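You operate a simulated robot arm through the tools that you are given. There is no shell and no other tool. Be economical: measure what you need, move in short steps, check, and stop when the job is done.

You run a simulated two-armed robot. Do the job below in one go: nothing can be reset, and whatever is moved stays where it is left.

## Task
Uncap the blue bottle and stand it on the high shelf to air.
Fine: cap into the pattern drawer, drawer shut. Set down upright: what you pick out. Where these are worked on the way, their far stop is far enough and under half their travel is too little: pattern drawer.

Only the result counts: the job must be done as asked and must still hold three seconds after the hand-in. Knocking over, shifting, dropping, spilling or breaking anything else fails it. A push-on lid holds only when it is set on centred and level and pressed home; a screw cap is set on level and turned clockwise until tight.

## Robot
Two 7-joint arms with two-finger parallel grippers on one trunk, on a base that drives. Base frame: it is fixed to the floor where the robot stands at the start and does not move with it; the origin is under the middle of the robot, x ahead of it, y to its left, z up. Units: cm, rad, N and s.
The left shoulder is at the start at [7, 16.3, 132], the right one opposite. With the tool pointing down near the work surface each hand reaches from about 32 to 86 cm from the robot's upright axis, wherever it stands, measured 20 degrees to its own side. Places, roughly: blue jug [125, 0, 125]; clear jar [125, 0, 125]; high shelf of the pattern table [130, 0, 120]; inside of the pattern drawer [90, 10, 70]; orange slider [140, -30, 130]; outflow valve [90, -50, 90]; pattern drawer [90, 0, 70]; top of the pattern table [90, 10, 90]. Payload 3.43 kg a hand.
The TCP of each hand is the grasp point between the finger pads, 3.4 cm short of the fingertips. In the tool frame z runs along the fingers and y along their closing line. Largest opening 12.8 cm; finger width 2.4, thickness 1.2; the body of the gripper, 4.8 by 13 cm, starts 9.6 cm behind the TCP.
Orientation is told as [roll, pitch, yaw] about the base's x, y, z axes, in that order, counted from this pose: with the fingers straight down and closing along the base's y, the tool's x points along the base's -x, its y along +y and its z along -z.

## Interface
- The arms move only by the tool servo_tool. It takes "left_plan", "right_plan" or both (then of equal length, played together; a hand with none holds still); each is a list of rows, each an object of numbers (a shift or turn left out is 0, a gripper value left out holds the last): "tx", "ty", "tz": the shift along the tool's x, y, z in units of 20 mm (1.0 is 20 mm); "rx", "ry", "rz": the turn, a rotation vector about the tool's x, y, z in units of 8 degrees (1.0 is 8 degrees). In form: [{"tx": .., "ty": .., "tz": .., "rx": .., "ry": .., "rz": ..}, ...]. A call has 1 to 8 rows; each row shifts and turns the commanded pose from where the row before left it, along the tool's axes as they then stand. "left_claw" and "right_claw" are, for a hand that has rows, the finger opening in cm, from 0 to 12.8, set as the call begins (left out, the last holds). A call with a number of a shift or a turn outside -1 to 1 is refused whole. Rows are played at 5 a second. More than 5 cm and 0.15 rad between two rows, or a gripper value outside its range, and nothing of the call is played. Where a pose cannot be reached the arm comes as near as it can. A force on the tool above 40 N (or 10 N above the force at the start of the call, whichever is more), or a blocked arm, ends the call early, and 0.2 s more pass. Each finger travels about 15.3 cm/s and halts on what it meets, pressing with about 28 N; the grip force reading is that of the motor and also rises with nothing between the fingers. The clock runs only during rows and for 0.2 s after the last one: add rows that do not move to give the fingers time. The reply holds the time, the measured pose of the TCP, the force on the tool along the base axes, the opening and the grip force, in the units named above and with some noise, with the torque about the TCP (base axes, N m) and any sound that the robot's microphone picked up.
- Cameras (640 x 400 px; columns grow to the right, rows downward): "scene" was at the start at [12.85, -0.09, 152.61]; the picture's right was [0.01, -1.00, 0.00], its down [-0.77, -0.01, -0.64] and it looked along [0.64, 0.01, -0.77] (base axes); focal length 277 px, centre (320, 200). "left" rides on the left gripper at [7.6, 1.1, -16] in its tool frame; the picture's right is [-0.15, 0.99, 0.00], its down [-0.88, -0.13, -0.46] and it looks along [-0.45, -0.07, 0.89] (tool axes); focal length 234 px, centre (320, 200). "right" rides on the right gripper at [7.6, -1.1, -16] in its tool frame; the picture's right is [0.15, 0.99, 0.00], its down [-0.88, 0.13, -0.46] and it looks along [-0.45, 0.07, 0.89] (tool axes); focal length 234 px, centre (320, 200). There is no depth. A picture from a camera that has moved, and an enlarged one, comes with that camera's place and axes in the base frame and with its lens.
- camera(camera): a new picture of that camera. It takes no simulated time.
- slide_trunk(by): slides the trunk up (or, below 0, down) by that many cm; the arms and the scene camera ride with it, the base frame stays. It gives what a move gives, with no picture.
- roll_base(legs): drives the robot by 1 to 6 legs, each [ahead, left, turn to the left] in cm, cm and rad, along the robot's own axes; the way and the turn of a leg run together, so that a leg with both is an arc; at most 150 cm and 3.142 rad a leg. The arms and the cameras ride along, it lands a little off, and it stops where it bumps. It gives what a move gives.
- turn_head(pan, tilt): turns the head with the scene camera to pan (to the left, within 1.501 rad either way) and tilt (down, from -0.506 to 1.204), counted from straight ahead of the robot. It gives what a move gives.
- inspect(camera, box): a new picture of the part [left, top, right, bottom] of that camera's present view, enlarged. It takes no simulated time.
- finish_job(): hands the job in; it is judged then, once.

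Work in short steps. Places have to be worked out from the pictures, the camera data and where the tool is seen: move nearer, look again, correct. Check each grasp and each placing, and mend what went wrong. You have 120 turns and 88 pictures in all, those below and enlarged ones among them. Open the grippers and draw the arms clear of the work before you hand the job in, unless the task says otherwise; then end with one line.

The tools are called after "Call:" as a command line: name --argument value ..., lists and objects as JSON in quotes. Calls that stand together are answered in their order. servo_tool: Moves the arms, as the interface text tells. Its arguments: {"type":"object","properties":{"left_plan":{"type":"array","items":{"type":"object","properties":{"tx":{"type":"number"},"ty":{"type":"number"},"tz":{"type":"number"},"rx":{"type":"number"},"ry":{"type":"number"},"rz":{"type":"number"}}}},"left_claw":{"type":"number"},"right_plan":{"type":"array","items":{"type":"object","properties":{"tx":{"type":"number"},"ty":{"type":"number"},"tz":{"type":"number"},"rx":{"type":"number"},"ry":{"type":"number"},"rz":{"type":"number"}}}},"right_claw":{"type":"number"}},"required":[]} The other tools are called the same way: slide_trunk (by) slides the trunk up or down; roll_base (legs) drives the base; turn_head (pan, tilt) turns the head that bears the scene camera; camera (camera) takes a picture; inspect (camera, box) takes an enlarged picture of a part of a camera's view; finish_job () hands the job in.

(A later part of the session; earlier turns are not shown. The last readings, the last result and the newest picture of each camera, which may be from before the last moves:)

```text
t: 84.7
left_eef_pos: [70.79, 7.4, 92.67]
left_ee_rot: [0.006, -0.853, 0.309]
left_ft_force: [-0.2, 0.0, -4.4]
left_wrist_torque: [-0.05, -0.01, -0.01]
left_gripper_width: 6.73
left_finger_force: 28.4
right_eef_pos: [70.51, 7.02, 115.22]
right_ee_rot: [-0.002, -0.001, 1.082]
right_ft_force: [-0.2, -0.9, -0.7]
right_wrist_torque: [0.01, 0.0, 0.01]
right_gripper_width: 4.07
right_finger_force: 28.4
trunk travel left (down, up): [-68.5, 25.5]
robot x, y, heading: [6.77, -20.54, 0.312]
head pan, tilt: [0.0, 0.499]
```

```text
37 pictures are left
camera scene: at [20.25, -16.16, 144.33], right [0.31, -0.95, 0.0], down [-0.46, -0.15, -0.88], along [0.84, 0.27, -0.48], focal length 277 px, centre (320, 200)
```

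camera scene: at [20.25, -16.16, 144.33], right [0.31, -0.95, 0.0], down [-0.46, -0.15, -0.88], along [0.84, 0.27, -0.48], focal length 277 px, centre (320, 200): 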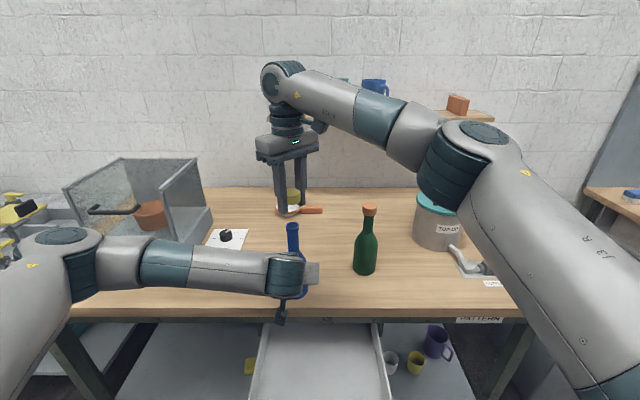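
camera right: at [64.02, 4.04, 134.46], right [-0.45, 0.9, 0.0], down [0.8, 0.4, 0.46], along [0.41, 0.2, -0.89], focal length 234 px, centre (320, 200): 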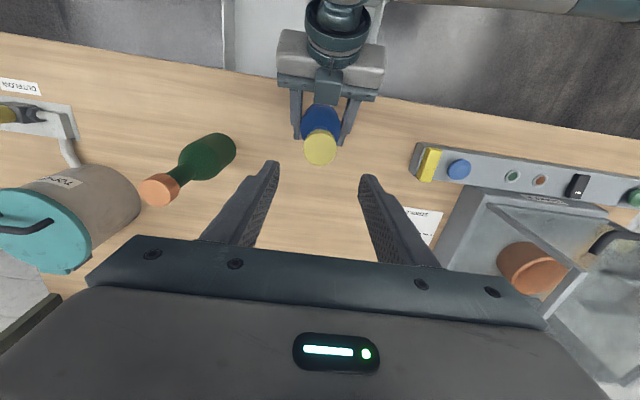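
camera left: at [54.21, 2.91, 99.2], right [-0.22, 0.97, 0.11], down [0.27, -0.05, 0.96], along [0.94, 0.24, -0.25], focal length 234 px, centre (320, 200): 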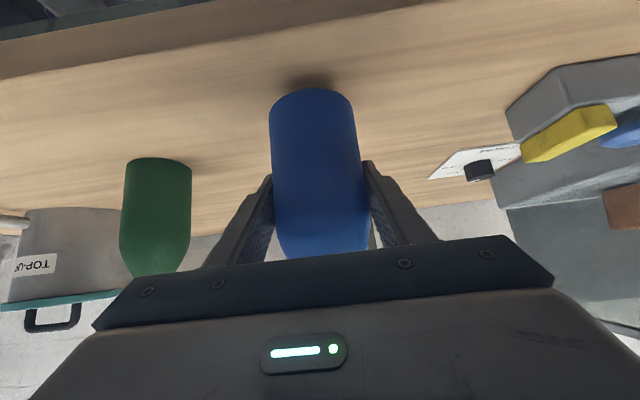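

Bottle uncapped. I raise the right hand slightly, square it again, and carry the cap to the right (l≈-31), passing over the green bottle's height.

Call:
servo_tool --right_plan '[{"tz": -1, "rz": 0.9}, {"tz": -0.5, "rz": 0.9}, {"rz": 0.9}, {"rz": 0.9}, {"rz": 0.95}, {"rz": 0.95}]'

Call:
servo_tool --right_plan '[{"ty": -1}, {"ty": -1}, {"ty": -1}, {"ty": -1, "tx": 1}, {"ty": -1, "tx": 1}, {"ty": -1, "tx": 1}, {"ty": -1, "tx": 1}, {"ty": -1, "tx": 1}]'

Call:
servo_tool --right_plan '[{"tx": 1}, {"tx": 1}, {"tx": 1}, {"tx": 1}]'

Call:
turn_head --pan 0 --tilt 0.95

Call:
camera --camera "scene"

```text
t: 86.1
left_eef_pos: [70.65, 7.32, 92.72]
left_ee_rot: [0.006, -0.854, 0.31]
left_ft_force: [0.5, 0.2, -2.9]
left_wrist_torque: [-0.03, 0.0, -0.02]
left_gripper_width: 6.71
left_finger_force: 28.1
right_eef_pos: [70.43, 6.99, 118.21]
right_ee_rot: [-0.003, -0.001, 0.313]
right_ft_force: [-0.1, -0.2, 0.1]
right_wrist_torque: [-0.02, -0.03, -0.05]
right_gripper_width: 4.04
right_finger_force: 27.4
trunk travel left (down, up): [-68.5, 25.5]
robot x, y, heading: [6.65, -20.68, 0.315]
head pan, tilt: [0.0, 0.499]
```

```text
t: 87.9
left_eef_pos: [70.61, 7.03, 92.73]
left_ee_rot: [0.01, -0.855, 0.311]
left_ft_force: [-0.3, -0.5, -1.6]
left_wrist_torque: [-0.02, 0.06, 0.02]
left_gripper_width: 6.72
left_finger_force: 27.7
right_eef_pos: [66.0, -11.49, 118.17]
right_ee_rot: [-0.001, -0.004, 0.314]
right_ft_force: [0.6, -0.1, -0.5]
right_wrist_torque: [0.02, 0.02, -0.02]
right_gripper_width: 4.06
right_finger_force: 27.9
trunk travel left (down, up): [-68.5, 25.5]
robot x, y, heading: [6.46, -20.18, 0.312]
head pan, tilt: [0.0, 0.499]
```

```text
t: 88.9
left_eef_pos: [70.61, 7.1, 92.6]
left_ee_rot: [0.007, -0.854, 0.31]
left_ft_force: [-0.9, -1.0, -1.1]
left_wrist_torque: [-0.05, 0.12, 0.0]
left_gripper_width: 6.74
left_finger_force: 28.2
right_eef_pos: [58.22, -13.99, 118.23]
right_ee_rot: [-0.003, -0.004, 0.314]
right_ft_force: [0.1, -0.1, 0.9]
right_wrist_torque: [0.04, 0.01, 0.03]
right_gripper_width: 4.03
right_finger_force: 28.1
trunk travel left (down, up): [-68.5, 25.5]
robot x, y, heading: [6.45, -20.42, 0.313]
head pan, tilt: [0.0, 0.499]
```

```text
t: 89.8
left_eef_pos: [70.72, 7.1, 92.71]
left_ee_rot: [0.006, -0.854, 0.31]
left_ft_force: [-0.5, -0.8, -1.7]
left_wrist_torque: [-0.05, 0.11, 0.03]
left_gripper_width: 6.71
left_finger_force: 28.1
right_eef_pos: [58.37, -13.9, 118.23]
right_ee_rot: [-0.004, -0.002, 0.313]
right_ft_force: [1.0, 0.6, -0.5]
right_wrist_torque: [0.02, -0.01, -0.01]
right_gripper_width: 4.04
right_finger_force: 28.3
trunk travel left (down, up): [-68.5, 25.5]
robot x, y, heading: [6.49, -20.3, 0.313]
head pan, tilt: [0.0, 0.949]
```

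```text
36 pictures are left
camera scene: at [18.54, -16.75, 140.59], right [0.31, -0.95, 0.0], down [-0.77, -0.25, -0.58], along [0.55, 0.18, -0.81], focal length 277 px, centre (320, 200)
```

scene: 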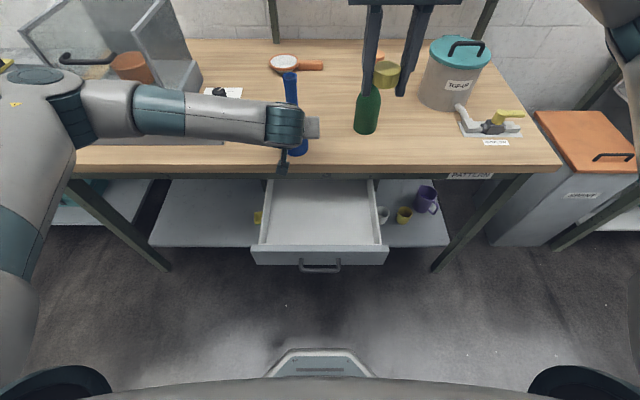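

The drawer interior is clear below the hand (n≈51, l≈-31). I descend toward the drawer floor.

Call:
servo_tool --right_plan '[{"tz": 1}, {"tz": 1}, {"tz": 1}, {"tz": 1}, {"tz": 1}, {"tz": 1}, {"tz": 1}, {"tz": 1}]'

Call:
servo_tool --right_plan '[{"tz": 1}, {"tz": 1}, {"tz": 1}, {"tz": 1}, {"tz": 1}, {"tz": 1}, {"tz": 1}, {"tz": 1}]'

Call:
servo_tool --right_plan '[{"tz": 1}, {"tz": 1}, {"tz": 1}]'

Call:
camera --camera "scene"

```text
t: 91.6
left_eef_pos: [70.7, 7.34, 92.73]
left_ee_rot: [0.007, -0.852, 0.31]
left_ft_force: [0.7, 0.7, -1.4]
left_wrist_torque: [-0.01, 0.04, 0.01]
left_gripper_width: 6.76
left_finger_force: 28.1
right_eef_pos: [58.27, -13.71, 102.01]
right_ee_rot: [-0.002, -0.003, 0.315]
right_ft_force: [-0.2, -0.4, -0.7]
right_wrist_torque: [0.01, -0.01, 0.01]
right_gripper_width: 4.03
right_finger_force: 27.8
trunk travel left (down, up): [-68.5, 25.5]
robot x, y, heading: [6.96, -20.13, 0.314]
head pan, tilt: [0.0, 0.949]
```

```text
t: 93.4
left_eef_pos: [70.83, 7.27, 92.67]
left_ee_rot: [0.006, -0.854, 0.31]
left_ft_force: [0.7, -0.3, -1.3]
left_wrist_torque: [0.01, 0.09, 0.03]
left_gripper_width: 6.73
left_finger_force: 28.2
right_eef_pos: [58.56, -13.68, 86.16]
right_ee_rot: [-0.002, -0.003, 0.313]
right_ft_force: [-0.6, 0.7, -0.8]
right_wrist_torque: [-0.03, 0.02, 0.01]
right_gripper_width: 4.01
right_finger_force: 28.1
trunk travel left (down, up): [-68.5, 25.5]
robot x, y, heading: [6.63, -20.44, 0.313]
head pan, tilt: [0.0, 0.949]
```

```text
t: 94.2
left_eef_pos: [70.7, 7.26, 92.64]
left_ee_rot: [0.007, -0.854, 0.311]
left_ft_force: [-0.1, 0.4, -1.5]
left_wrist_torque: [-0.04, 0.06, 0.0]
left_gripper_width: 6.74
left_finger_force: 27.5
right_eef_pos: [58.45, -13.74, 80.24]
right_ee_rot: [-0.002, -0.002, 0.314]
right_ft_force: [-0.6, 0.1, 0.6]
right_wrist_torque: [-0.02, -0.02, -0.01]
right_gripper_width: 3.99
right_finger_force: 28.1
trunk travel left (down, up): [-68.5, 25.5]
robot x, y, heading: [6.49, -20.34, 0.308]
head pan, tilt: [0.0, 0.949]
```

```text
35 pictures are left
camera scene: at [18.54, -16.76, 140.59], right [0.31, -0.95, 0.0], down [-0.77, -0.25, -0.58], along [0.55, 0.18, -0.81], focal length 277 px, centre (320, 200)
```

scene: 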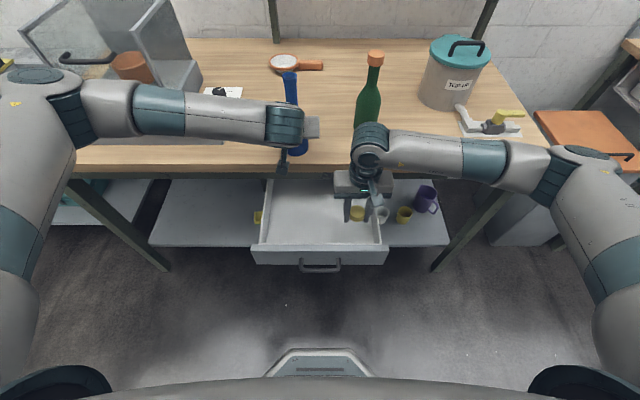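

Above the drawer floor now. I lower in small steps until the fingertips meet the floor.

Call:
servo_tool --right_plan '[{"tz": 0.6}, {"tz": 0.6}, {"tz": 0.6}, {"tz": 0.5}, {"tz": 0.5}]'

Call:
inspect --camera "scene" --box '[300, 160, 420, 235]'

```text
t: 95.4
left_eef_pos: [70.71, 7.25, 92.75]
left_ee_rot: [0.007, -0.853, 0.311]
left_ft_force: [-0.9, 0.4, -0.7]
left_wrist_torque: [0.01, 0.1, -0.05]
left_gripper_width: 6.72
left_finger_force: 27.6
right_eef_pos: [58.39, -13.92, 74.69]
right_ee_rot: [-0.004, -0.004, 0.315]
right_ft_force: [-0.5, -0.1, -1.0]
right_wrist_torque: [0.04, -0.02, -0.04]
right_gripper_width: 4.02
right_finger_force: 28.1
trunk travel left (down, up): [-68.5, 25.5]
robot x, y, heading: [6.91, -20.04, 0.312]
head pan, tilt: [0.0, 0.949]
```

```text
5.33 times, centred on (360, 198) of scene
camera zoom: at [18.54, -16.75, 140.59], right [0.31, -0.95, 0.0], down [-0.77, -0.25, -0.58], along [0.55, 0.18, -0.81], focal length 1476 px, centre (107, 213)
```

zoom: 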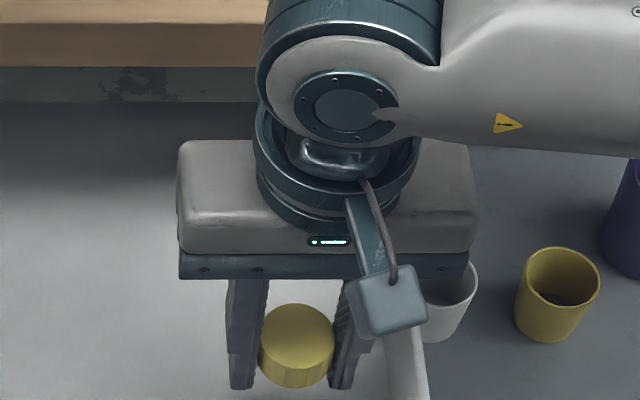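

No contact yet at z≈74.7. I continue down slowly.

Call:
servo_tool --right_plan '[{"tz": 0.3}, {"tz": 0.3}, {"tz": 0.3}, {"tz": 0.3}]'

```text
t: 96.4
left_eef_pos: [70.75, 7.24, 92.7]
left_ee_rot: [0.007, -0.853, 0.312]
left_ft_force: [0.6, 0.5, -1.1]
left_wrist_torque: [0.0, 0.07, 0.0]
left_gripper_width: 6.74
left_finger_force: 28.0
right_eef_pos: [58.45, -14.0, 72.41]
right_ee_rot: [-0.002, -0.004, 0.314]
right_ft_force: [-0.1, -0.5, -0.4]
right_wrist_torque: [0.01, -0.01, 0.0]
right_gripper_width: 4.02
right_finger_force: 27.9
trunk travel left (down, up): [-68.5, 25.5]
robot x, y, heading: [6.6, -20.48, 0.313]
head pan, tilt: [0.0, 0.949]
```

Still free; further down in small steps.

Call:
servo_tool --right_plan '[{"tz": 0.25}, {"tz": 0.25}, {"tz": 0.25}, {"tz": 0.25}, {"tz": 0.25}, {"tz": 0.25}]'

```text
t: 97.4
left_eef_pos: [70.64, 7.22, 92.66]
left_ee_rot: [0.006, -0.853, 0.312]
left_ft_force: [-1.6, 0.8, 2.2]
left_wrist_torque: [-0.13, 0.27, -0.03]
left_gripper_width: 6.74
left_finger_force: 27.8
right_eef_pos: [58.94, -13.8, 71.0]
right_ee_rot: [-0.001, -0.012, 0.312]
right_ft_force: [0.6, -4.4, 21.0]
right_wrist_torque: [-0.48, 0.14, 0.27]
right_gripper_width: 3.99
right_finger_force: 28.1
trunk travel left (down, up): [-68.5, 25.5]
robot x, y, heading: [6.52, -20.1, 0.31]
head pan, tilt: [0.0, 0.949]
stopped in row 4 (right hand): the force on the tool passed its limit (the readings are from after the stop); the commanded pose is now the measured one
```

The tips touch the floor (z≈67.6). I lift 0.3 cm and open just barely, so the cap slides down between the pads, guided.

Call:
servo_tool --right_plan '[{"tz": -0.2}, {}]'

Call:
servo_tool --right_plan '[{}, {}, {}]' --right_claw 4.25

Call:
inspect --camera "right" --box '[160, 50, 480, 250]'

```text
t: 98.0
left_eef_pos: [70.66, 7.25, 92.78]
left_ee_rot: [0.008, -0.856, 0.309]
left_ft_force: [-1.1, -1.1, 2.7]
left_wrist_torque: [-0.21, 0.17, -0.01]
left_gripper_width: 6.75
left_finger_force: 27.9
right_eef_pos: [58.71, -13.76, 71.23]
right_ee_rot: [0.001, -0.007, 0.314]
right_ft_force: [0.2, -0.4, -0.2]
right_wrist_torque: [0.01, 0.01, 0.02]
right_gripper_width: 3.99
right_finger_force: 28.1
trunk travel left (down, up): [-68.5, 25.5]
robot x, y, heading: [7.05, -19.97, 0.311]
head pan, tilt: [0.0, 0.949]
```

```text
t: 98.8
left_eef_pos: [70.65, 7.25, 92.72]
left_ee_rot: [0.006, -0.854, 0.31]
left_ft_force: [-0.1, -0.8, 2.5]
left_wrist_torque: [-0.12, 0.16, 0.05]
left_gripper_width: 6.73
left_finger_force: 28.4
right_eef_pos: [58.69, -13.81, 71.21]
right_ee_rot: [-0.001, -0.011, 0.314]
right_ft_force: [0.3, 0.3, 0.3]
right_wrist_torque: [0.02, 0.01, -0.01]
right_gripper_width: 4.24
right_finger_force: 0.0
trunk travel left (down, up): [-68.5, 25.5]
robot x, y, heading: [6.93, -20.63, 0.313]
head pan, tilt: [0.0, 0.949]
```

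```text
2.00 times, centred on (320, 150) of right
camera zoom: at [51.79, -17.29, 87.0], right [-0.44, 0.9, 0.0], down [0.79, 0.39, 0.46], along [0.42, 0.21, -0.89], focal length 468 px, centre (320, 300)
```

zoom: 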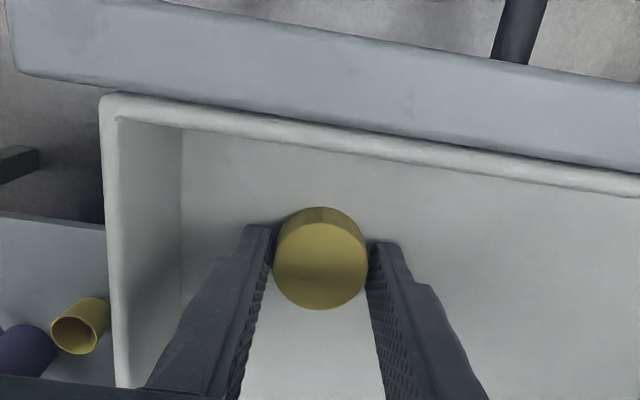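

The cap is down flat. I open fully clear and lift the right hand straight out.

Call:
servo_tool --right_plan '[{}, {}, {"tz": -0.5}, {"tz": -1}, {"tz": -1}, {"tz": -1}, {"tz": -1}, {"tz": -1}]' --right_claw 6

Call:
servo_tool --right_plan '[{"tz": -1}, {"tz": -1}, {"tz": -1}, {"tz": -1}, {"tz": -1}, {"tz": -1}]'

Call:
camera --camera "scene"

```text
t: 100.6
left_eef_pos: [70.7, 7.23, 92.75]
left_ee_rot: [0.007, -0.853, 0.311]
left_ft_force: [1.7, -0.8, 4.2]
left_wrist_torque: [-0.23, 0.1, 0.03]
left_gripper_width: 6.74
left_finger_force: 28.1
right_eef_pos: [58.54, -13.9, 82.29]
right_ee_rot: [0.0, -0.01, 0.314]
right_ft_force: [0.4, -0.2, -0.9]
right_wrist_torque: [0.0, -0.04, 0.02]
right_gripper_width: 5.99
right_finger_force: 0.1
trunk travel left (down, up): [-68.5, 25.5]
robot x, y, heading: [6.22, -19.97, 0.31]
head pan, tilt: [0.0, 0.949]
```

```text
t: 102.0
left_eef_pos: [70.55, 7.16, 92.77]
left_ee_rot: [0.007, -0.855, 0.311]
left_ft_force: [-0.1, -1.4, 4.8]
left_wrist_torque: [-0.23, 0.11, 0.02]
left_gripper_width: 6.74
left_finger_force: 27.9
right_eef_pos: [58.43, -13.97, 94.29]
right_ee_rot: [-0.002, -0.01, 0.314]
right_ft_force: [0.1, -1.2, -0.7]
right_wrist_torque: [-0.04, 0.0, -0.01]
right_gripper_width: 5.99
right_finger_force: 0.1
trunk travel left (down, up): [-68.5, 25.5]
robot x, y, heading: [6.54, -20.56, 0.312]
head pan, tilt: [0.0, 0.949]
```

```text
32 pictures are left
camera scene: at [18.5, -16.8, 140.59], right [0.31, -0.95, 0.0], down [-0.77, -0.25, -0.58], along [0.55, 0.18, -0.81], focal length 277 px, centre (320, 200)
```

scene: 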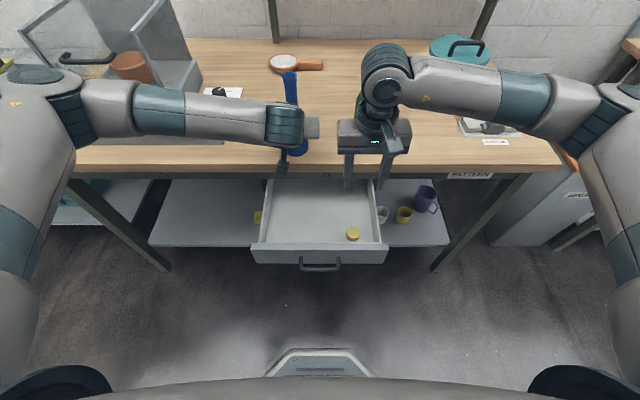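

The cap lies flat in the drawer. To shut it, I bring the closed right hand in front of the drawer face (right of the handle), stage by stage.

Call:
servo_tool --right_plan '[{"tx": 1}, {"tx": 1}, {"tx": 1}, {"tx": 1}, {"tx": 1}, {"tx": 1}, {"tx": 0.5}]' --right_claw 0

Call:
servo_tool --right_plan '[{"tz": 1}, {"tz": 1}, {"tz": 1}, {"tz": 1}, {"tz": 1}]'

Call:
camera --camera "scene"

```text
t: 103.6
left_eef_pos: [70.7, 7.14, 92.7]
left_ee_rot: [0.007, -0.85, 0.311]
left_ft_force: [0.8, -1.0, 3.0]
left_wrist_torque: [-0.18, 0.11, 0.02]
left_gripper_width: 6.74
left_finger_force: 28.2
right_eef_pos: [46.08, -17.95, 94.07]
right_ee_rot: [0.0, -0.011, 0.312]
right_ft_force: [-0.7, 0.7, -0.5]
right_wrist_torque: [-0.01, -0.03, 0.0]
right_gripper_width: 0.0
right_finger_force: 27.7
trunk travel left (down, up): [-68.5, 25.5]
robot x, y, heading: [6.4, -20.33, 0.306]
head pan, tilt: [0.0, 0.949]
```

```text
t: 104.8
left_eef_pos: [70.67, 7.17, 92.57]
left_ee_rot: [0.008, -0.852, 0.311]
left_ft_force: [-0.2, -0.4, 3.9]
left_wrist_torque: [-0.2, 0.12, 0.01]
left_gripper_width: 6.73
left_finger_force: 27.7
right_eef_pos: [46.27, -18.02, 84.01]
right_ee_rot: [-0.002, -0.012, 0.315]
right_ft_force: [0.6, 0.1, -0.8]
right_wrist_torque: [0.0, 0.01, 0.01]
right_gripper_width: 0.01
right_finger_force: 28.1
trunk travel left (down, up): [-68.5, 25.5]
robot x, y, heading: [6.65, -20.44, 0.306]
head pan, tilt: [0.0, 0.949]
```

```text
31 pictures are left
camera scene: at [18.51, -16.81, 140.6], right [0.31, -0.95, 0.0], down [-0.77, -0.25, -0.58], along [0.55, 0.18, -0.81], focal length 277 px, centre (320, 200)
```

scene: 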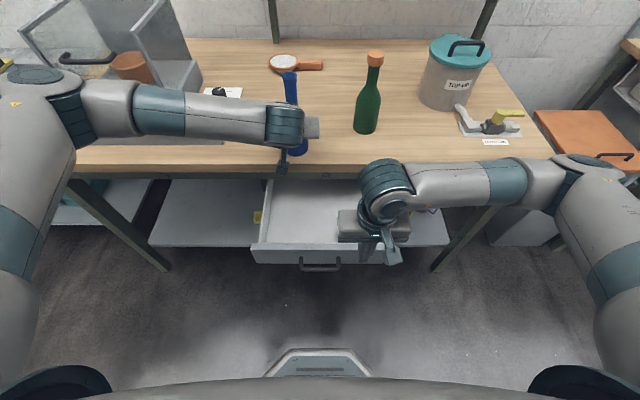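

Call:
camera --camera "right"

```text
30 pictures are left
camera right: at [39.29, -21.45, 99.8], right [-0.44, 0.9, 0.0], down [0.79, 0.39, 0.47], along [0.42, 0.21, -0.89], focal length 234 px, centre (320, 200)
```

right: 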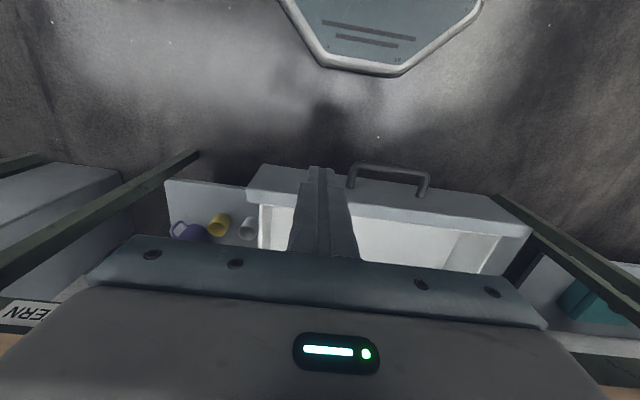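

The face top edge is only about 2 cm ahead of the fingers; I back 2.5 cm more before lowering.

Call:
servo_tool --right_plan '[{"tx": 0.7}, {"tx": 0.6}, {"tz": 1}, {"tz": 1}, {"tz": 1}, {"tz": 1}, {"tz": 1}]'

Call:
camera --camera "right"

```text
t: 106.4
left_eef_pos: [70.59, 7.22, 92.69]
left_ee_rot: [0.006, -0.852, 0.31]
left_ft_force: [0.8, -0.6, 2.5]
left_wrist_torque: [-0.13, 0.07, 0.02]
left_gripper_width: 6.72
left_finger_force: 27.7
right_eef_pos: [43.89, -18.73, 74.03]
right_ee_rot: [0.0, -0.011, 0.315]
right_ft_force: [-0.1, 0.7, 0.0]
right_wrist_torque: [-0.01, 0.0, 0.01]
right_gripper_width: 0.0
right_finger_force: 28.0
trunk travel left (down, up): [-68.5, 25.5]
robot x, y, heading: [6.78, -20.17, 0.309]
head pan, tilt: [0.0, 0.949]
```

```text
29 pictures are left
camera right: at [36.96, -22.12, 89.84], right [-0.44, 0.9, 0.0], down [0.79, 0.39, 0.46], along [0.42, 0.21, -0.89], focal length 234 px, centre (320, 200)
```

right: 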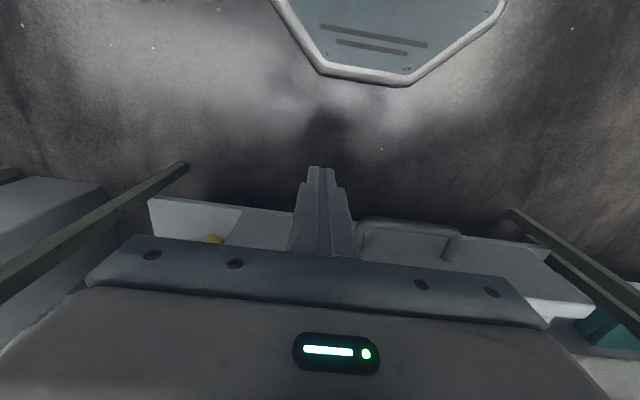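

Fingers are in front of the face. I push the drawer in.

Call:
servo_tool --right_plan '[{"tx": -0.8}, {"tx": -0.8}, {"tx": -0.8}, {"tx": -0.8}, {"tx": -0.8}, {"tx": -0.8}, {"tx": -0.8}, {"tx": -0.8}]'

Call:
camera --camera "scene"

```text
t: 108.2
left_eef_pos: [70.65, 7.14, 92.68]
left_ee_rot: [0.008, -0.851, 0.312]
left_ft_force: [-0.1, 0.6, 0.6]
left_wrist_torque: [-0.11, 0.13, 0.0]
left_gripper_width: 6.73
left_finger_force: 27.8
right_eef_pos: [56.06, -14.56, 74.03]
right_ee_rot: [0.0, -0.008, 0.314]
right_ft_force: [-0.4, -0.4, -0.3]
right_wrist_torque: [-0.01, -0.02, -0.05]
right_gripper_width: 0.02
right_finger_force: 28.3
trunk travel left (down, up): [-68.5, 25.5]
robot x, y, heading: [6.39, -20.57, 0.314]
head pan, tilt: [0.0, 0.949]
```

```text
28 pictures are left
camera scene: at [18.52, -16.77, 140.59], right [0.31, -0.95, 0.0], down [-0.77, -0.25, -0.58], along [0.55, 0.18, -0.81], focal length 277 px, centre (320, 200)
```

scene: 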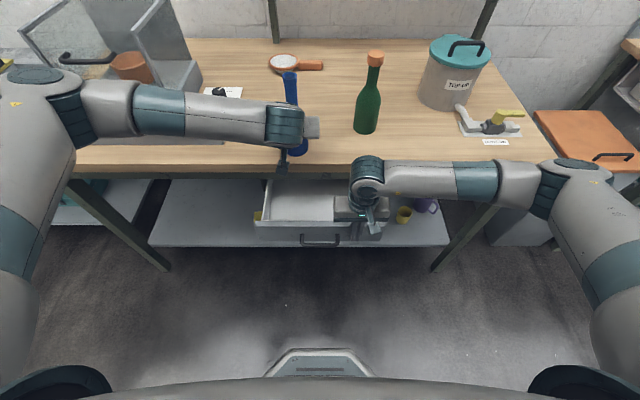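

The drawer slides in easily. I push on to n≈59.

Call:
servo_tool --right_plan '[{"tx": -0.8}, {"tx": -0.8}, {"tx": -0.8}, {"tx": -0.8}, {"tx": -0.8}, {"tx": -0.8}, {"tx": -0.3}]'

Call:
servo_tool --right_plan '[{"tx": 1}, {"tx": 1}, {"tx": 1, "ry": -0.5}, {"ry": -1}, {"ry": -1}, {"ry": -1}, {"ry": -1}, {"ry": -1}]'

Call:
camera --camera "right"

Call:
camera --camera "scene"

```text
t: 109.8
left_eef_pos: [70.6, 7.18, 92.75]
left_ee_rot: [0.008, -0.85, 0.309]
left_ft_force: [-0.6, -0.7, -2.4]
left_wrist_torque: [0.01, 0.03, 0.0]
left_gripper_width: 6.74
left_finger_force: 28.1
right_eef_pos: [65.52, -11.47, 74.37]
right_ee_rot: [0.0, -0.01, 0.313]
right_ft_force: [-12.6, -5.6, 3.0]
right_wrist_torque: [0.54, -1.37, -0.25]
right_gripper_width: 0.01
right_finger_force: 27.6
trunk travel left (down, up): [-68.5, 25.5]
robot x, y, heading: [6.4, -20.65, 0.314]
head pan, tilt: [0.0, 0.949]
```

```text
t: 111.6
left_eef_pos: [70.59, 7.75, 92.67]
left_ee_rot: [-0.006, -0.853, 0.32]
left_ft_force: [0.9, 0.6, 2.7]
left_wrist_torque: [-0.25, 0.09, -0.12]
left_gripper_width: 6.75
left_finger_force: 27.6
right_eef_pos: [59.71, -11.6, 75.07]
right_ee_rot: [0.03, -0.784, 0.292]
right_ft_force: [3.0, -10.7, -5.5]
right_wrist_torque: [0.9, -0.08, 0.91]
right_gripper_width: 0.01
right_finger_force: 27.8
trunk travel left (down, up): [-68.5, 25.5]
robot x, y, heading: [6.59, -20.29, 0.312]
head pan, tilt: [0.0, 0.949]
```

```text
27 pictures are left
camera right: at [44.43, -17.91, 80.89], right [-0.4, 0.91, -0.08], down [0.25, 0.2, 0.95], along [0.88, 0.36, -0.31], focal length 234 px, centre (320, 200)
```

right: 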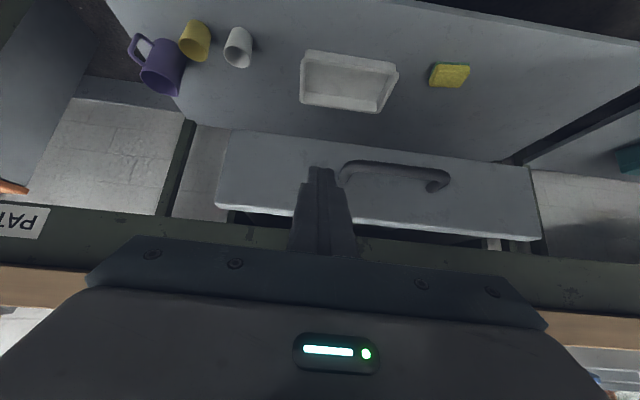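

```text
26 pictures are left
camera scene: at [18.27, -15.84, 140.62], right [0.31, -0.95, 0.01], down [-0.77, -0.25, -0.58], along [0.56, 0.17, -0.81], focal length 277 px, centre (320, 200)
```

scene: 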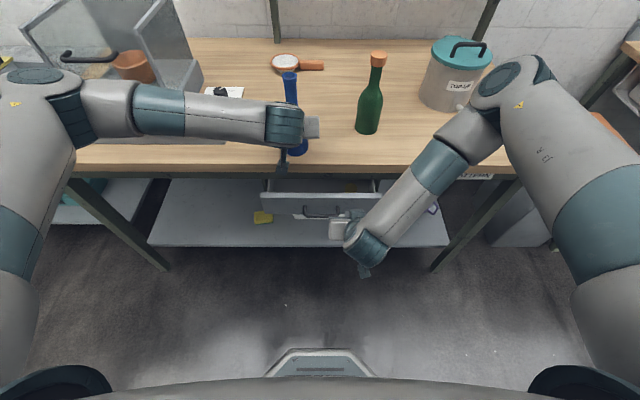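

The fingertip leans against the handle's right end (side force 10 N). I shift it 2 cm to the right and recheck.

Call:
servo_tool --right_plan '[{"ty": -0.5}, {"ty": -0.5}, {"ty": -0.3}, {}]'

Call:
camera --camera "right"

```text
t: 112.6
left_eef_pos: [70.68, 7.03, 92.6]
left_ee_rot: [0.005, -0.851, 0.31]
left_ft_force: [-0.3, 0.2, 0.7]
left_wrist_torque: [-0.04, 0.14, -0.01]
left_gripper_width: 6.73
left_finger_force: 27.8
right_eef_pos: [60.89, -14.79, 74.86]
right_ee_rot: [-0.009, -0.772, 0.315]
right_ft_force: [0.0, -0.3, -0.4]
right_wrist_torque: [0.05, -0.01, 0.03]
right_gripper_width: 0.0
right_finger_force: 28.3
right hand out of reach, approached as far as the arm can: row 2, 3
trunk travel left (down, up): [-68.5, 25.5]
robot x, y, heading: [6.62, -20.27, 0.31]
head pan, tilt: [0.0, 0.949]
```

```text
25 pictures are left
camera right: at [45.47, -20.91, 80.92], right [-0.4, 0.91, -0.11], down [0.26, 0.22, 0.94], along [0.88, 0.35, -0.32], focal length 234 px, centre (320, 200)
```

right: 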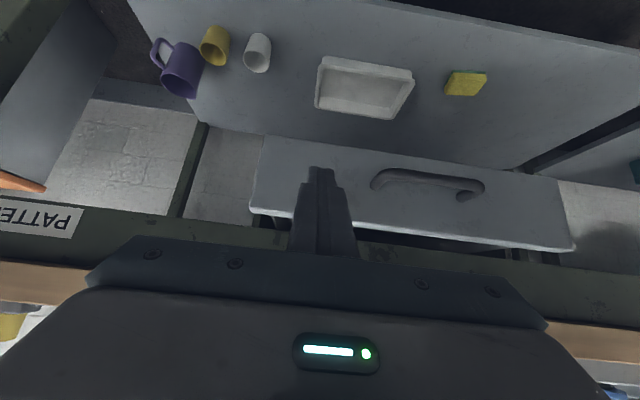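

Free now. I push forward with the tilted hand, tip at z≈71.5, to drive the drawer home.

Call:
servo_tool --right_plan '[{"tz": 0.7, "tx": -0.6}, {"tz": 0.7, "tx": -0.6}, {"tz": 0.7, "tx": -0.63}, {"tz": 0.7, "tx": -0.63}, {"tz": 0.7, "tx": -0.63}, {"tz": 0.7, "tx": -0.63}]'

Call:
camera --camera "right"

```text
t: 114.0
left_eef_pos: [70.68, 7.19, 92.6]
left_ee_rot: [0.006, -0.851, 0.31]
left_ft_force: [-0.3, 0.2, -0.1]
left_wrist_torque: [-0.05, 0.11, -0.03]
left_gripper_width: 6.74
left_finger_force: 28.1
right_eef_pos: [71.47, -11.36, 74.12]
right_ee_rot: [-0.001, -0.777, 0.314]
right_ft_force: [-0.3, 0.5, 0.3]
right_wrist_torque: [0.02, 0.01, -0.01]
right_gripper_width: 0.0
right_finger_force: 28.4
trunk travel left (down, up): [-68.5, 25.5]
robot x, y, heading: [6.77, -20.69, 0.309]
head pan, tilt: [0.0, 0.949]
```

```text
24 pictures are left
camera right: at [56.06, -17.59, 80.04], right [-0.4, 0.91, -0.1], down [0.25, 0.22, 0.94], along [0.88, 0.35, -0.32], focal length 234 px, centre (320, 200)
```

right: 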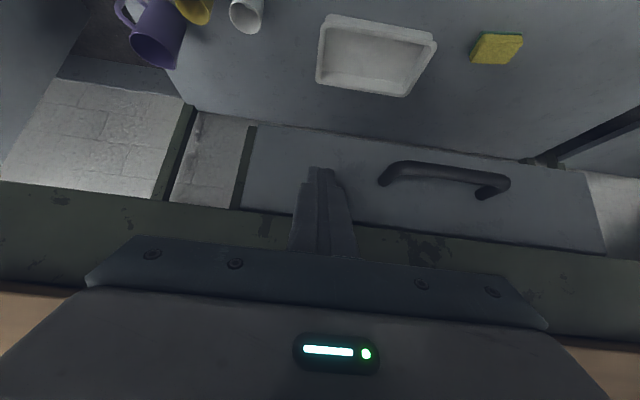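

Nearly home. I push the last couple of centimetres until I feel the stop.

Call:
servo_tool --right_plan '[{"tz": 0.3, "tx": -0.28}, {"tz": 0.3, "tx": -0.28}, {"tz": 0.3, "tx": -0.28}, {"tz": 0.3, "tx": -0.28}, {"tz": 0.2, "tx": -0.2}]'

Call:
camera --camera "right"

```text
t: 114.8
left_eef_pos: [70.55, 7.06, 92.66]
left_ee_rot: [0.006, -0.851, 0.308]
left_ft_force: [-0.3, 0.0, -1.0]
left_wrist_torque: [-0.08, 0.13, 0.0]
left_gripper_width: 6.74
left_finger_force: 27.9
right_eef_pos: [72.67, -10.77, 73.69]
right_ee_rot: [0.002, -0.762, 0.317]
right_ft_force: [-19.5, -9.7, 16.5]
right_wrist_torque: [0.2, -0.13, -0.16]
right_gripper_width: 0.0
right_finger_force: 28.4
trunk travel left (down, up): [-68.5, 25.5]
robot x, y, heading: [6.42, -20.35, 0.308]
head pan, tilt: [0.0, 0.949]
stopped in row 3 (right hand): the force on the tool passed its limit (the readings are from after the stop); the commanded pose is now the measured one
```

```text
23 pictures are left
camera right: at [57.39, -17.1, 79.87], right [-0.41, 0.91, -0.1], down [0.27, 0.22, 0.94], along [0.87, 0.36, -0.33], focal length 234 px, centre (320, 200)
```

right: 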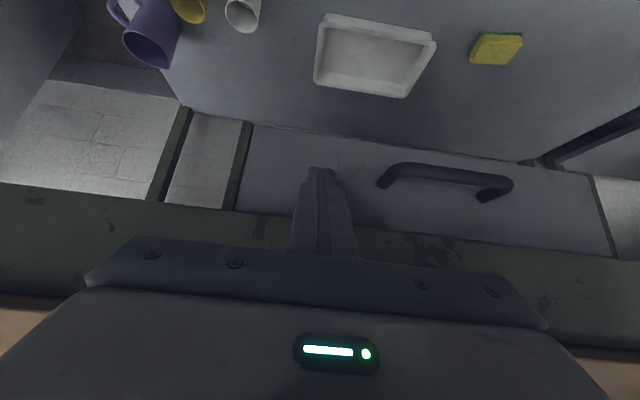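

The tip corner is at n≈69, matching the originally closed face, with firm resistance: shut. I back the right hand off and lift it away.

Call:
servo_tool --right_plan '[{"tz": -0.7, "tx": 0.7}, {"tz": -0.7, "tx": 0.7}, {"tz": -0.7, "tx": 0.7}, {"tz": -0.7, "tx": 0.7}, {"tz": -0.6, "tx": 0.6}, {"tz": -0.6, "tx": 0.6}]'

Call:
camera --camera "scene"

```text
t: 116.2
left_eef_pos: [70.58, 7.12, 92.66]
left_ee_rot: [0.009, -0.853, 0.31]
left_ft_force: [2.4, 1.2, 6.5]
left_wrist_torque: [-0.17, 0.04, -0.01]
left_gripper_width: 6.75
left_finger_force: 28.1
right_eef_pos: [62.26, -14.35, 74.1]
right_ee_rot: [0.0, -0.765, 0.315]
right_ft_force: [0.2, -0.1, -0.3]
right_wrist_torque: [0.05, 0.01, 0.0]
right_gripper_width: 0.0
right_finger_force: 27.6
trunk travel left (down, up): [-68.5, 25.5]
robot x, y, heading: [6.55, -20.24, 0.305]
head pan, tilt: [0.0, 0.949]
```

```text
22 pictures are left
camera scene: at [18.42, -16.83, 140.6], right [0.3, -0.95, 0.0], down [-0.77, -0.25, -0.58], along [0.55, 0.18, -0.81], focal length 277 px, centre (320, 200)
```

scene: 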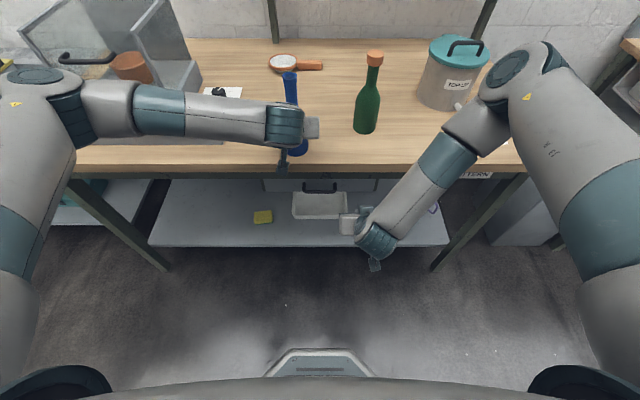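

Drawer is shut. I turn the right hand upright and raise it out of the way to the right.

Call:
servo_tool --right_plan '[{"ry": 1}, {"ry": 1}, {"ry": 1}, {"ry": 1}, {"ry": 1}, {"ry": 0.45}, {"tz": -1, "tx": 0.5, "ty": -0.5}, {"tz": -1, "tx": 0.5, "ty": -0.5}]'

Call:
servo_tool --right_plan '[{"tz": -1, "tx": 1, "ty": -1}, {"tz": -1, "tx": 1, "ty": -1}, {"tz": -1, "tx": 1, "ty": -1}, {"tz": -1}, {"tz": -1}, {"tz": -1}, {"tz": -1}, {"tz": -1}]'

Call:
servo_tool --right_plan '[{"tz": -1}, {"tz": -1}, {"tz": -1}, {"tz": -1}, {"tz": -1}, {"tz": -1}, {"tz": -1}, {"tz": -1}]'

Call:
turn_head --pan 0 --tilt 0.3

Call:
camera --camera "scene"

```text
t: 118.0
left_eef_pos: [70.48, 7.01, 92.6]
left_ee_rot: [0.009, -0.852, 0.309]
left_ft_force: [0.8, 0.1, 7.8]
left_wrist_torque: [-0.27, 0.09, 0.07]
left_gripper_width: 6.76
left_finger_force: 28.0
right_eef_pos: [60.78, -16.88, 77.75]
right_ee_rot: [0.003, -0.004, 0.318]
right_ft_force: [0.7, 0.1, -1.0]
right_wrist_torque: [0.03, 0.03, 0.02]
right_gripper_width: 0.01
right_finger_force: 27.6
trunk travel left (down, up): [-68.5, 25.5]
robot x, y, heading: [6.76, -20.36, 0.313]
head pan, tilt: [0.0, 0.949]
```

```text
t: 119.8
left_eef_pos: [70.65, 7.02, 92.67]
left_ee_rot: [0.005, -0.851, 0.31]
left_ft_force: [-1.8, -1.4, 2.4]
left_wrist_torque: [-0.27, 0.22, 0.0]
left_gripper_width: 6.78
left_finger_force: 27.9
right_eef_pos: [56.92, -24.38, 93.74]
right_ee_rot: [0.002, -0.003, 0.317]
right_ft_force: [-0.1, 0.5, 0.2]
right_wrist_torque: [-0.06, 0.01, -0.03]
right_gripper_width: 0.02
right_finger_force: 27.7
trunk travel left (down, up): [-68.5, 25.5]
robot x, y, heading: [5.9, -20.49, 0.312]
head pan, tilt: [0.0, 0.949]
```

```text
t: 121.6
left_eef_pos: [70.61, 7.06, 92.73]
left_ee_rot: [0.008, -0.852, 0.309]
left_ft_force: [-1.2, -1.1, 1.4]
left_wrist_torque: [-0.17, 0.08, -0.05]
left_gripper_width: 6.73
left_finger_force: 28.1
right_eef_pos: [57.02, -24.37, 109.88]
right_ee_rot: [0.002, -0.004, 0.318]
right_ft_force: [0.2, -0.4, 0.2]
right_wrist_torque: [0.03, 0.01, -0.03]
right_gripper_width: 0.0
right_finger_force: 27.8
trunk travel left (down, up): [-68.5, 25.5]
robot x, y, heading: [6.64, -20.23, 0.312]
head pan, tilt: [0.0, 0.949]
```

```text
t: 122.6
left_eef_pos: [70.54, 7.07, 92.58]
left_ee_rot: [0.008, -0.853, 0.308]
left_ft_force: [-1.4, 0.1, 1.0]
left_wrist_torque: [-0.15, 0.09, -0.01]
left_gripper_width: 6.75
left_finger_force: 27.9
right_eef_pos: [56.97, -24.37, 109.76]
right_ee_rot: [0.002, -0.004, 0.318]
right_ft_force: [-0.9, -0.5, 0.5]
right_wrist_torque: [0.02, 0.02, 0.01]
right_gripper_width: 0.0
right_finger_force: 27.5
trunk travel left (down, up): [-68.5, 25.5]
robot x, y, heading: [6.44, -20.47, 0.309]
head pan, tilt: [0.0, 0.3]
```

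```text
21 pictures are left
camera scene: at [20.42, -16.19, 146.17], right [0.31, -0.95, 0.0], down [-0.28, -0.09, -0.95], along [0.91, 0.29, -0.3], focal length 277 px, centre (320, 200)
```

scene: 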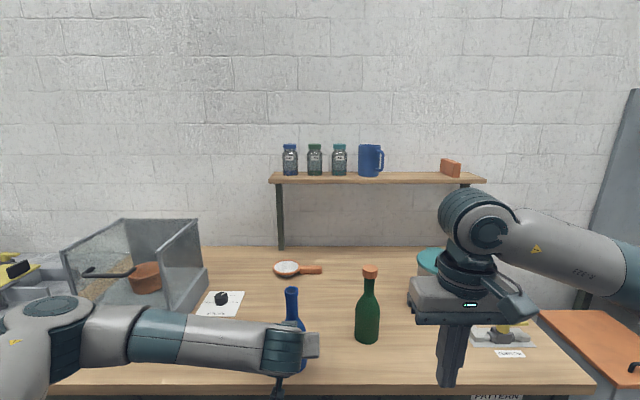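

Shelf: front edge n≈122, top z≈121, free gap between mug and brick centred near l≈-60. I lift the bottle with the trunk first.

Call:
slide_trunk --by 25

Call:
roll_base --legs '[[0, -23, 0], [0, -23, 0]]'

Call:
camera --camera "scene"

```text
t: 125.2
left_eef_pos: [70.71, 7.16, 117.5]
left_ee_rot: [0.007, -0.85, 0.308]
left_ft_force: [0.9, -0.3, -3.8]
left_wrist_torque: [-0.03, 0.0, -0.02]
left_gripper_width: 6.71
left_finger_force: 28.1
right_eef_pos: [57.17, -24.44, 134.75]
right_ee_rot: [0.003, -0.001, 0.318]
right_ft_force: [-0.5, -0.1, -0.4]
right_wrist_torque: [-0.03, -0.03, 0.0]
right_gripper_width: 0.02
right_finger_force: 27.9
trunk travel left (down, up): [-93.5, 0.5]
robot x, y, heading: [6.37, -20.37, 0.311]
head pan, tilt: [0.0, 0.3]
```

```text
t: 128.3
left_eef_pos: [84.63, -35.65, 117.52]
left_ee_rot: [0.004, -0.848, 0.322]
left_ft_force: [-0.4, 1.2, -2.9]
left_wrist_torque: [-0.02, 0.0, -0.05]
left_gripper_width: 6.74
left_finger_force: 27.4
right_eef_pos: [71.2, -67.34, 134.76]
right_ee_rot: [0.0, -0.002, 0.328]
right_ft_force: [-2.0, 0.7, 0.2]
right_wrist_torque: [-0.08, 0.02, 0.02]
right_gripper_width: 0.0
right_finger_force: 28.2
trunk travel left (down, up): [-93.5, 0.5]
robot x, y, heading: [20.7, -64.07, 0.319]
head pan, tilt: [0.0, 0.3]
```

```text
20 pictures are left
camera scene: at [34.58, -59.32, 171.17], right [0.31, -0.95, 0.0], down [-0.28, -0.1, -0.96], along [0.91, 0.3, -0.3], focal length 277 px, centre (320, 200)
```

scene: 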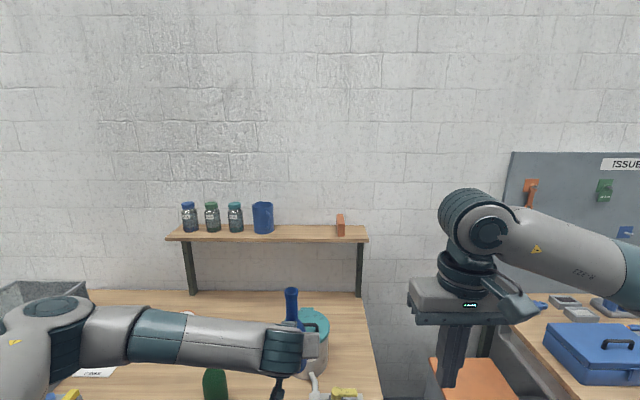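

Bottle still held. I zoom on the free gap of the shelf.

Call:
inspect --camera "scene" --box '[230, 190, 390, 290]'

```text
4.00 times, centred on (310, 240) of scene
camera zoom: at [34.58, -59.32, 171.17], right [0.31, -0.95, 0.0], down [-0.28, -0.1, -0.96], along [0.91, 0.3, -0.3], focal length 1107 px, centre (360, 40)
```

zoom: 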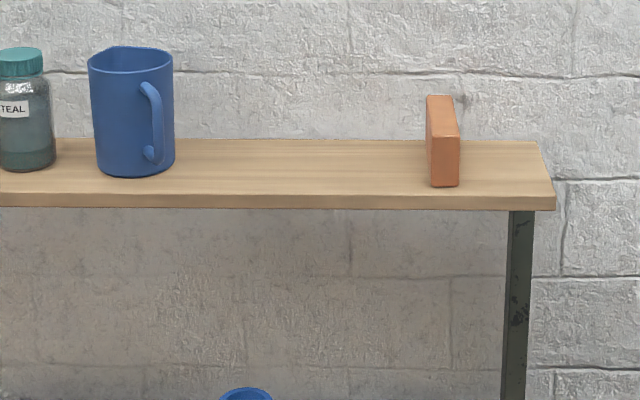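

Shelf front n≈121.3, z≈121, depth ≈15; gap l from -46 to -74, and the bottle is already at l≈-60. I raise the arm about 14 cm.

Call:
servo_tool --left_plan '[{"tx": -0.88, "tz": -0.77}, {"tx": -0.88, "tz": -0.77}, {"tx": -0.88, "tz": -0.77}, {"tx": -0.88, "tz": -0.77}, {"tx": -0.88, "tz": -0.77}, {"tx": -0.88, "tz": -0.77}]'

Call:
roll_base --legs '[[16, 0, 0]]'

Call:
camera --camera "scene"

```text
t: 129.7
left_eef_pos: [84.63, -36.35, 131.59]
left_ee_rot: [0.008, -0.851, 0.318]
left_ft_force: [0.6, -0.8, -4.1]
left_wrist_torque: [-0.04, -0.01, 0.01]
left_gripper_width: 6.71
left_finger_force: 28.4
right_eef_pos: [71.3, -67.66, 134.82]
right_ee_rot: [0.001, -0.003, 0.329]
right_ft_force: [-0.2, 0.3, 0.1]
right_wrist_torque: [0.03, 0.02, -0.02]
right_gripper_width: 0.02
right_finger_force: 28.0
trunk travel left (down, up): [-93.5, 0.5]
robot x, y, heading: [20.57, -64.26, 0.32]
head pan, tilt: [0.0, 0.3]
```

```text
t: 131.1
left_eef_pos: [99.81, -31.42, 131.68]
left_ee_rot: [0.008, -0.853, 0.315]
left_ft_force: [-0.2, -0.5, -4.1]
left_wrist_torque: [0.02, -0.02, 0.0]
left_gripper_width: 6.73
left_finger_force: 28.0
right_eef_pos: [86.4, -62.8, 134.94]
right_ee_rot: [0.001, -0.006, 0.325]
right_ft_force: [-0.3, -0.2, 0.2]
right_wrist_torque: [0.03, -0.02, 0.0]
right_gripper_width: 0.02
right_finger_force: 28.4
trunk travel left (down, up): [-93.5, 0.5]
robot x, y, heading: [36.29, -59.16, 0.321]
head pan, tilt: [0.0, 0.3]
```

```text
18 pictures are left
camera scene: at [49.69, -54.86, 171.22], right [0.31, -0.95, 0.0], down [-0.28, -0.09, -0.96], along [0.91, 0.3, -0.29], focal length 277 px, centre (320, 200)
```

scene: 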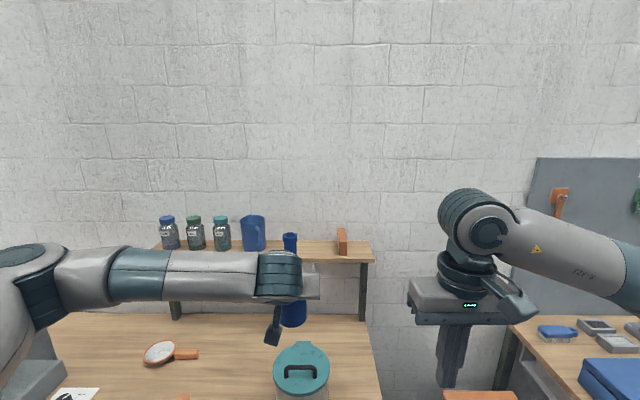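

Forward another 14 cm, still well short of the shelf with the bottle (it will be at n≈99).

Call:
roll_base --legs '[[14, 0, 0]]'

Call:
servo_tool --left_plan '[{"tz": 0.9, "tx": -0.79}, {"tz": 0.9, "tx": -0.79}, {"tz": 0.9, "tx": -0.79}, {"tz": 0.9, "tx": -0.79}, {"tz": 0.9, "tx": -0.79}]'

Call:
camera --camera "scene"

```text
t: 132.4
left_eef_pos: [112.82, -27.02, 131.69]
left_ee_rot: [0.007, -0.854, 0.316]
left_ft_force: [-0.1, 0.1, -4.2]
left_wrist_torque: [0.02, -0.01, 0.01]
left_gripper_width: 6.72
left_finger_force: 28.3
right_eef_pos: [99.5, -58.53, 134.92]
right_ee_rot: [0.002, -0.005, 0.327]
right_ft_force: [0.0, -0.6, -0.9]
right_wrist_torque: [0.03, -0.02, 0.03]
right_gripper_width: 0.0
right_finger_force: 27.8
trunk travel left (down, up): [-93.5, 0.5]
robot x, y, heading: [49.12, -55.12, 0.313]
head pan, tilt: [0.0, 0.3]
```

```text
t: 133.6
left_eef_pos: [124.67, -23.06, 131.56]
left_ee_rot: [0.011, -0.85, 0.315]
left_ft_force: [-0.7, 0.9, -3.8]
left_wrist_torque: [-0.02, -0.02, -0.01]
left_gripper_width: 6.75
left_finger_force: 28.1
right_eef_pos: [99.75, -58.42, 134.8]
right_ee_rot: [0.003, -0.004, 0.326]
right_ft_force: [0.9, 0.5, -0.1]
right_wrist_torque: [0.01, 0.0, -0.02]
right_gripper_width: 0.04
right_finger_force: 28.0
trunk travel left (down, up): [-93.5, 0.5]
robot x, y, heading: [49.4, -54.76, 0.314]
head pan, tilt: [0.0, 0.3]
```

```text
17 pictures are left
camera scene: at [63.21, -50.47, 171.18], right [0.31, -0.95, 0.0], down [-0.28, -0.09, -0.96], along [0.91, 0.3, -0.3], focal length 277 px, centre (320, 200)
```

scene: 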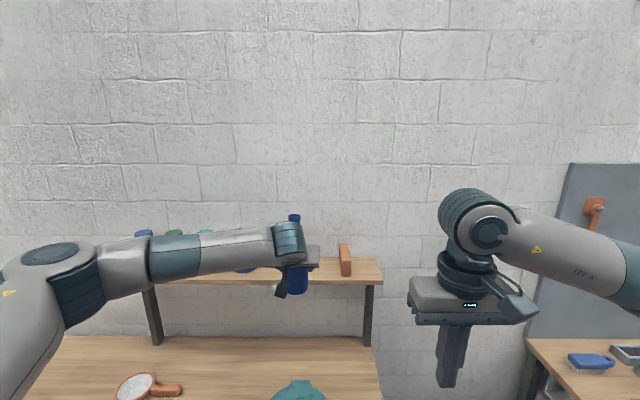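

Bottle is at n≈111.4, its base about 4 cm above shelf level. I roll 5 cm more, then check with the left camera.

Call:
roll_base --legs '[[5, 0, 0]]'

Call:
camera --camera "left"

```text
t: 134.6
left_eef_pos: [128.08, -21.72, 132.31]
left_ee_rot: [0.006, -0.859, 0.317]
left_ft_force: [-1.2, -0.1, -3.4]
left_wrist_torque: [0.0, -0.04, -0.07]
left_gripper_width: 6.75
left_finger_force: 27.6
right_eef_pos: [103.38, -57.26, 135.29]
right_ee_rot: [0.0, -0.013, 0.325]
right_ft_force: [-1.1, -0.7, 0.8]
right_wrist_torque: [0.04, -0.15, 0.0]
right_gripper_width: 0.02
right_finger_force: 27.8
trunk travel left (down, up): [-93.5, 0.5]
robot x, y, heading: [53.92, -53.18, 0.319]
head pan, tilt: [0.0, 0.3]
```

```text
16 pictures are left
camera left: at [111.64, -26.17, 136.95], right [-0.22, 0.97, 0.12], down [0.26, -0.06, 0.96], along [0.94, 0.24, -0.24], focal length 234 px, centre (320, 200)
```

left: 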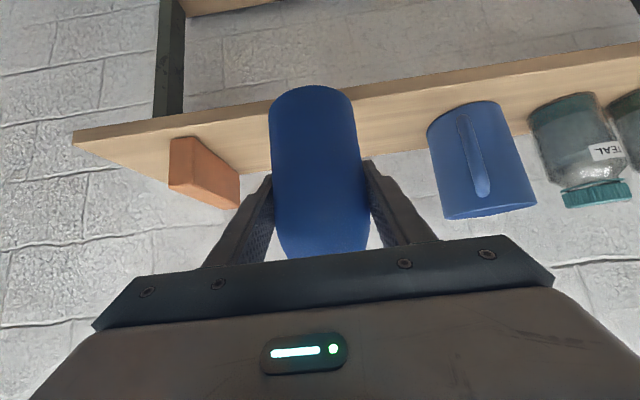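

The readings hint the base has just touched something (slight pitch-up). I back off 2.5 cm.

Call:
roll_base --legs '[[-2.5, 0, 0]]'

Call:
servo_tool --left_plan '[{"tz": 0.7, "tx": -0.6}, {"tz": 0.7, "tx": -0.6}, {"tz": 0.7, "tx": -0.6}, {"tz": 0.7, "tx": -0.6}]'

Call:
camera --camera "left"

```text
t: 135.4
left_eef_pos: [127.45, -22.09, 131.06]
left_ee_rot: [0.01, -0.845, 0.316]
left_ft_force: [1.4, 1.4, -4.3]
left_wrist_torque: [-0.03, 0.06, 0.01]
left_gripper_width: 6.71
left_finger_force: 27.9
right_eef_pos: [102.71, -57.43, 134.52]
right_ee_rot: [0.001, 0.003, 0.327]
right_ft_force: [0.2, 0.6, 0.2]
right_wrist_torque: [0.0, 0.13, 0.0]
right_gripper_width: 0.0
right_finger_force: 28.2
trunk travel left (down, up): [-93.5, 0.5]
robot x, y, heading: [51.47, -54.22, 0.32]
head pan, tilt: [0.0, 0.3]
```

```text
t: 136.4
left_eef_pos: [133.82, -19.92, 131.63]
left_ee_rot: [0.007, -0.852, 0.316]
left_ft_force: [0.3, 0.8, -3.7]
left_wrist_torque: [0.02, -0.03, 0.06]
left_gripper_width: 6.74
left_finger_force: 27.6
right_eef_pos: [101.94, -57.61, 134.88]
right_ee_rot: [0.0, -0.003, 0.327]
right_ft_force: [0.3, 0.1, 1.0]
right_wrist_torque: [-0.01, -0.03, -0.01]
right_gripper_width: 0.0
right_finger_force: 28.4
trunk travel left (down, up): [-93.5, 0.5]
robot x, y, heading: [51.46, -54.29, 0.316]
head pan, tilt: [0.0, 0.3]
```

```text
15 pictures are left
camera left: at [117.31, -24.37, 136.37], right [-0.22, 0.97, 0.12], down [0.27, -0.05, 0.96], along [0.94, 0.24, -0.25], focal length 234 px, centre (320, 200)
```

left: 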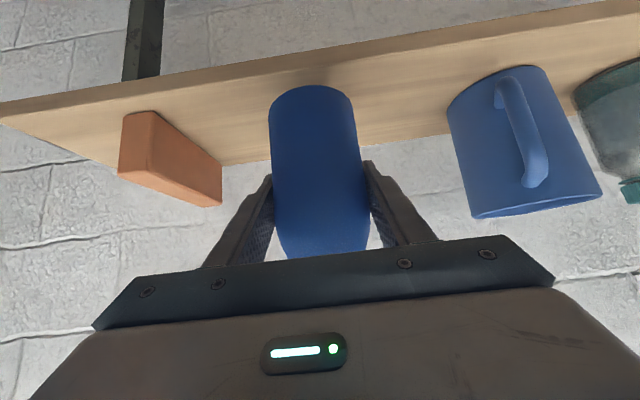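

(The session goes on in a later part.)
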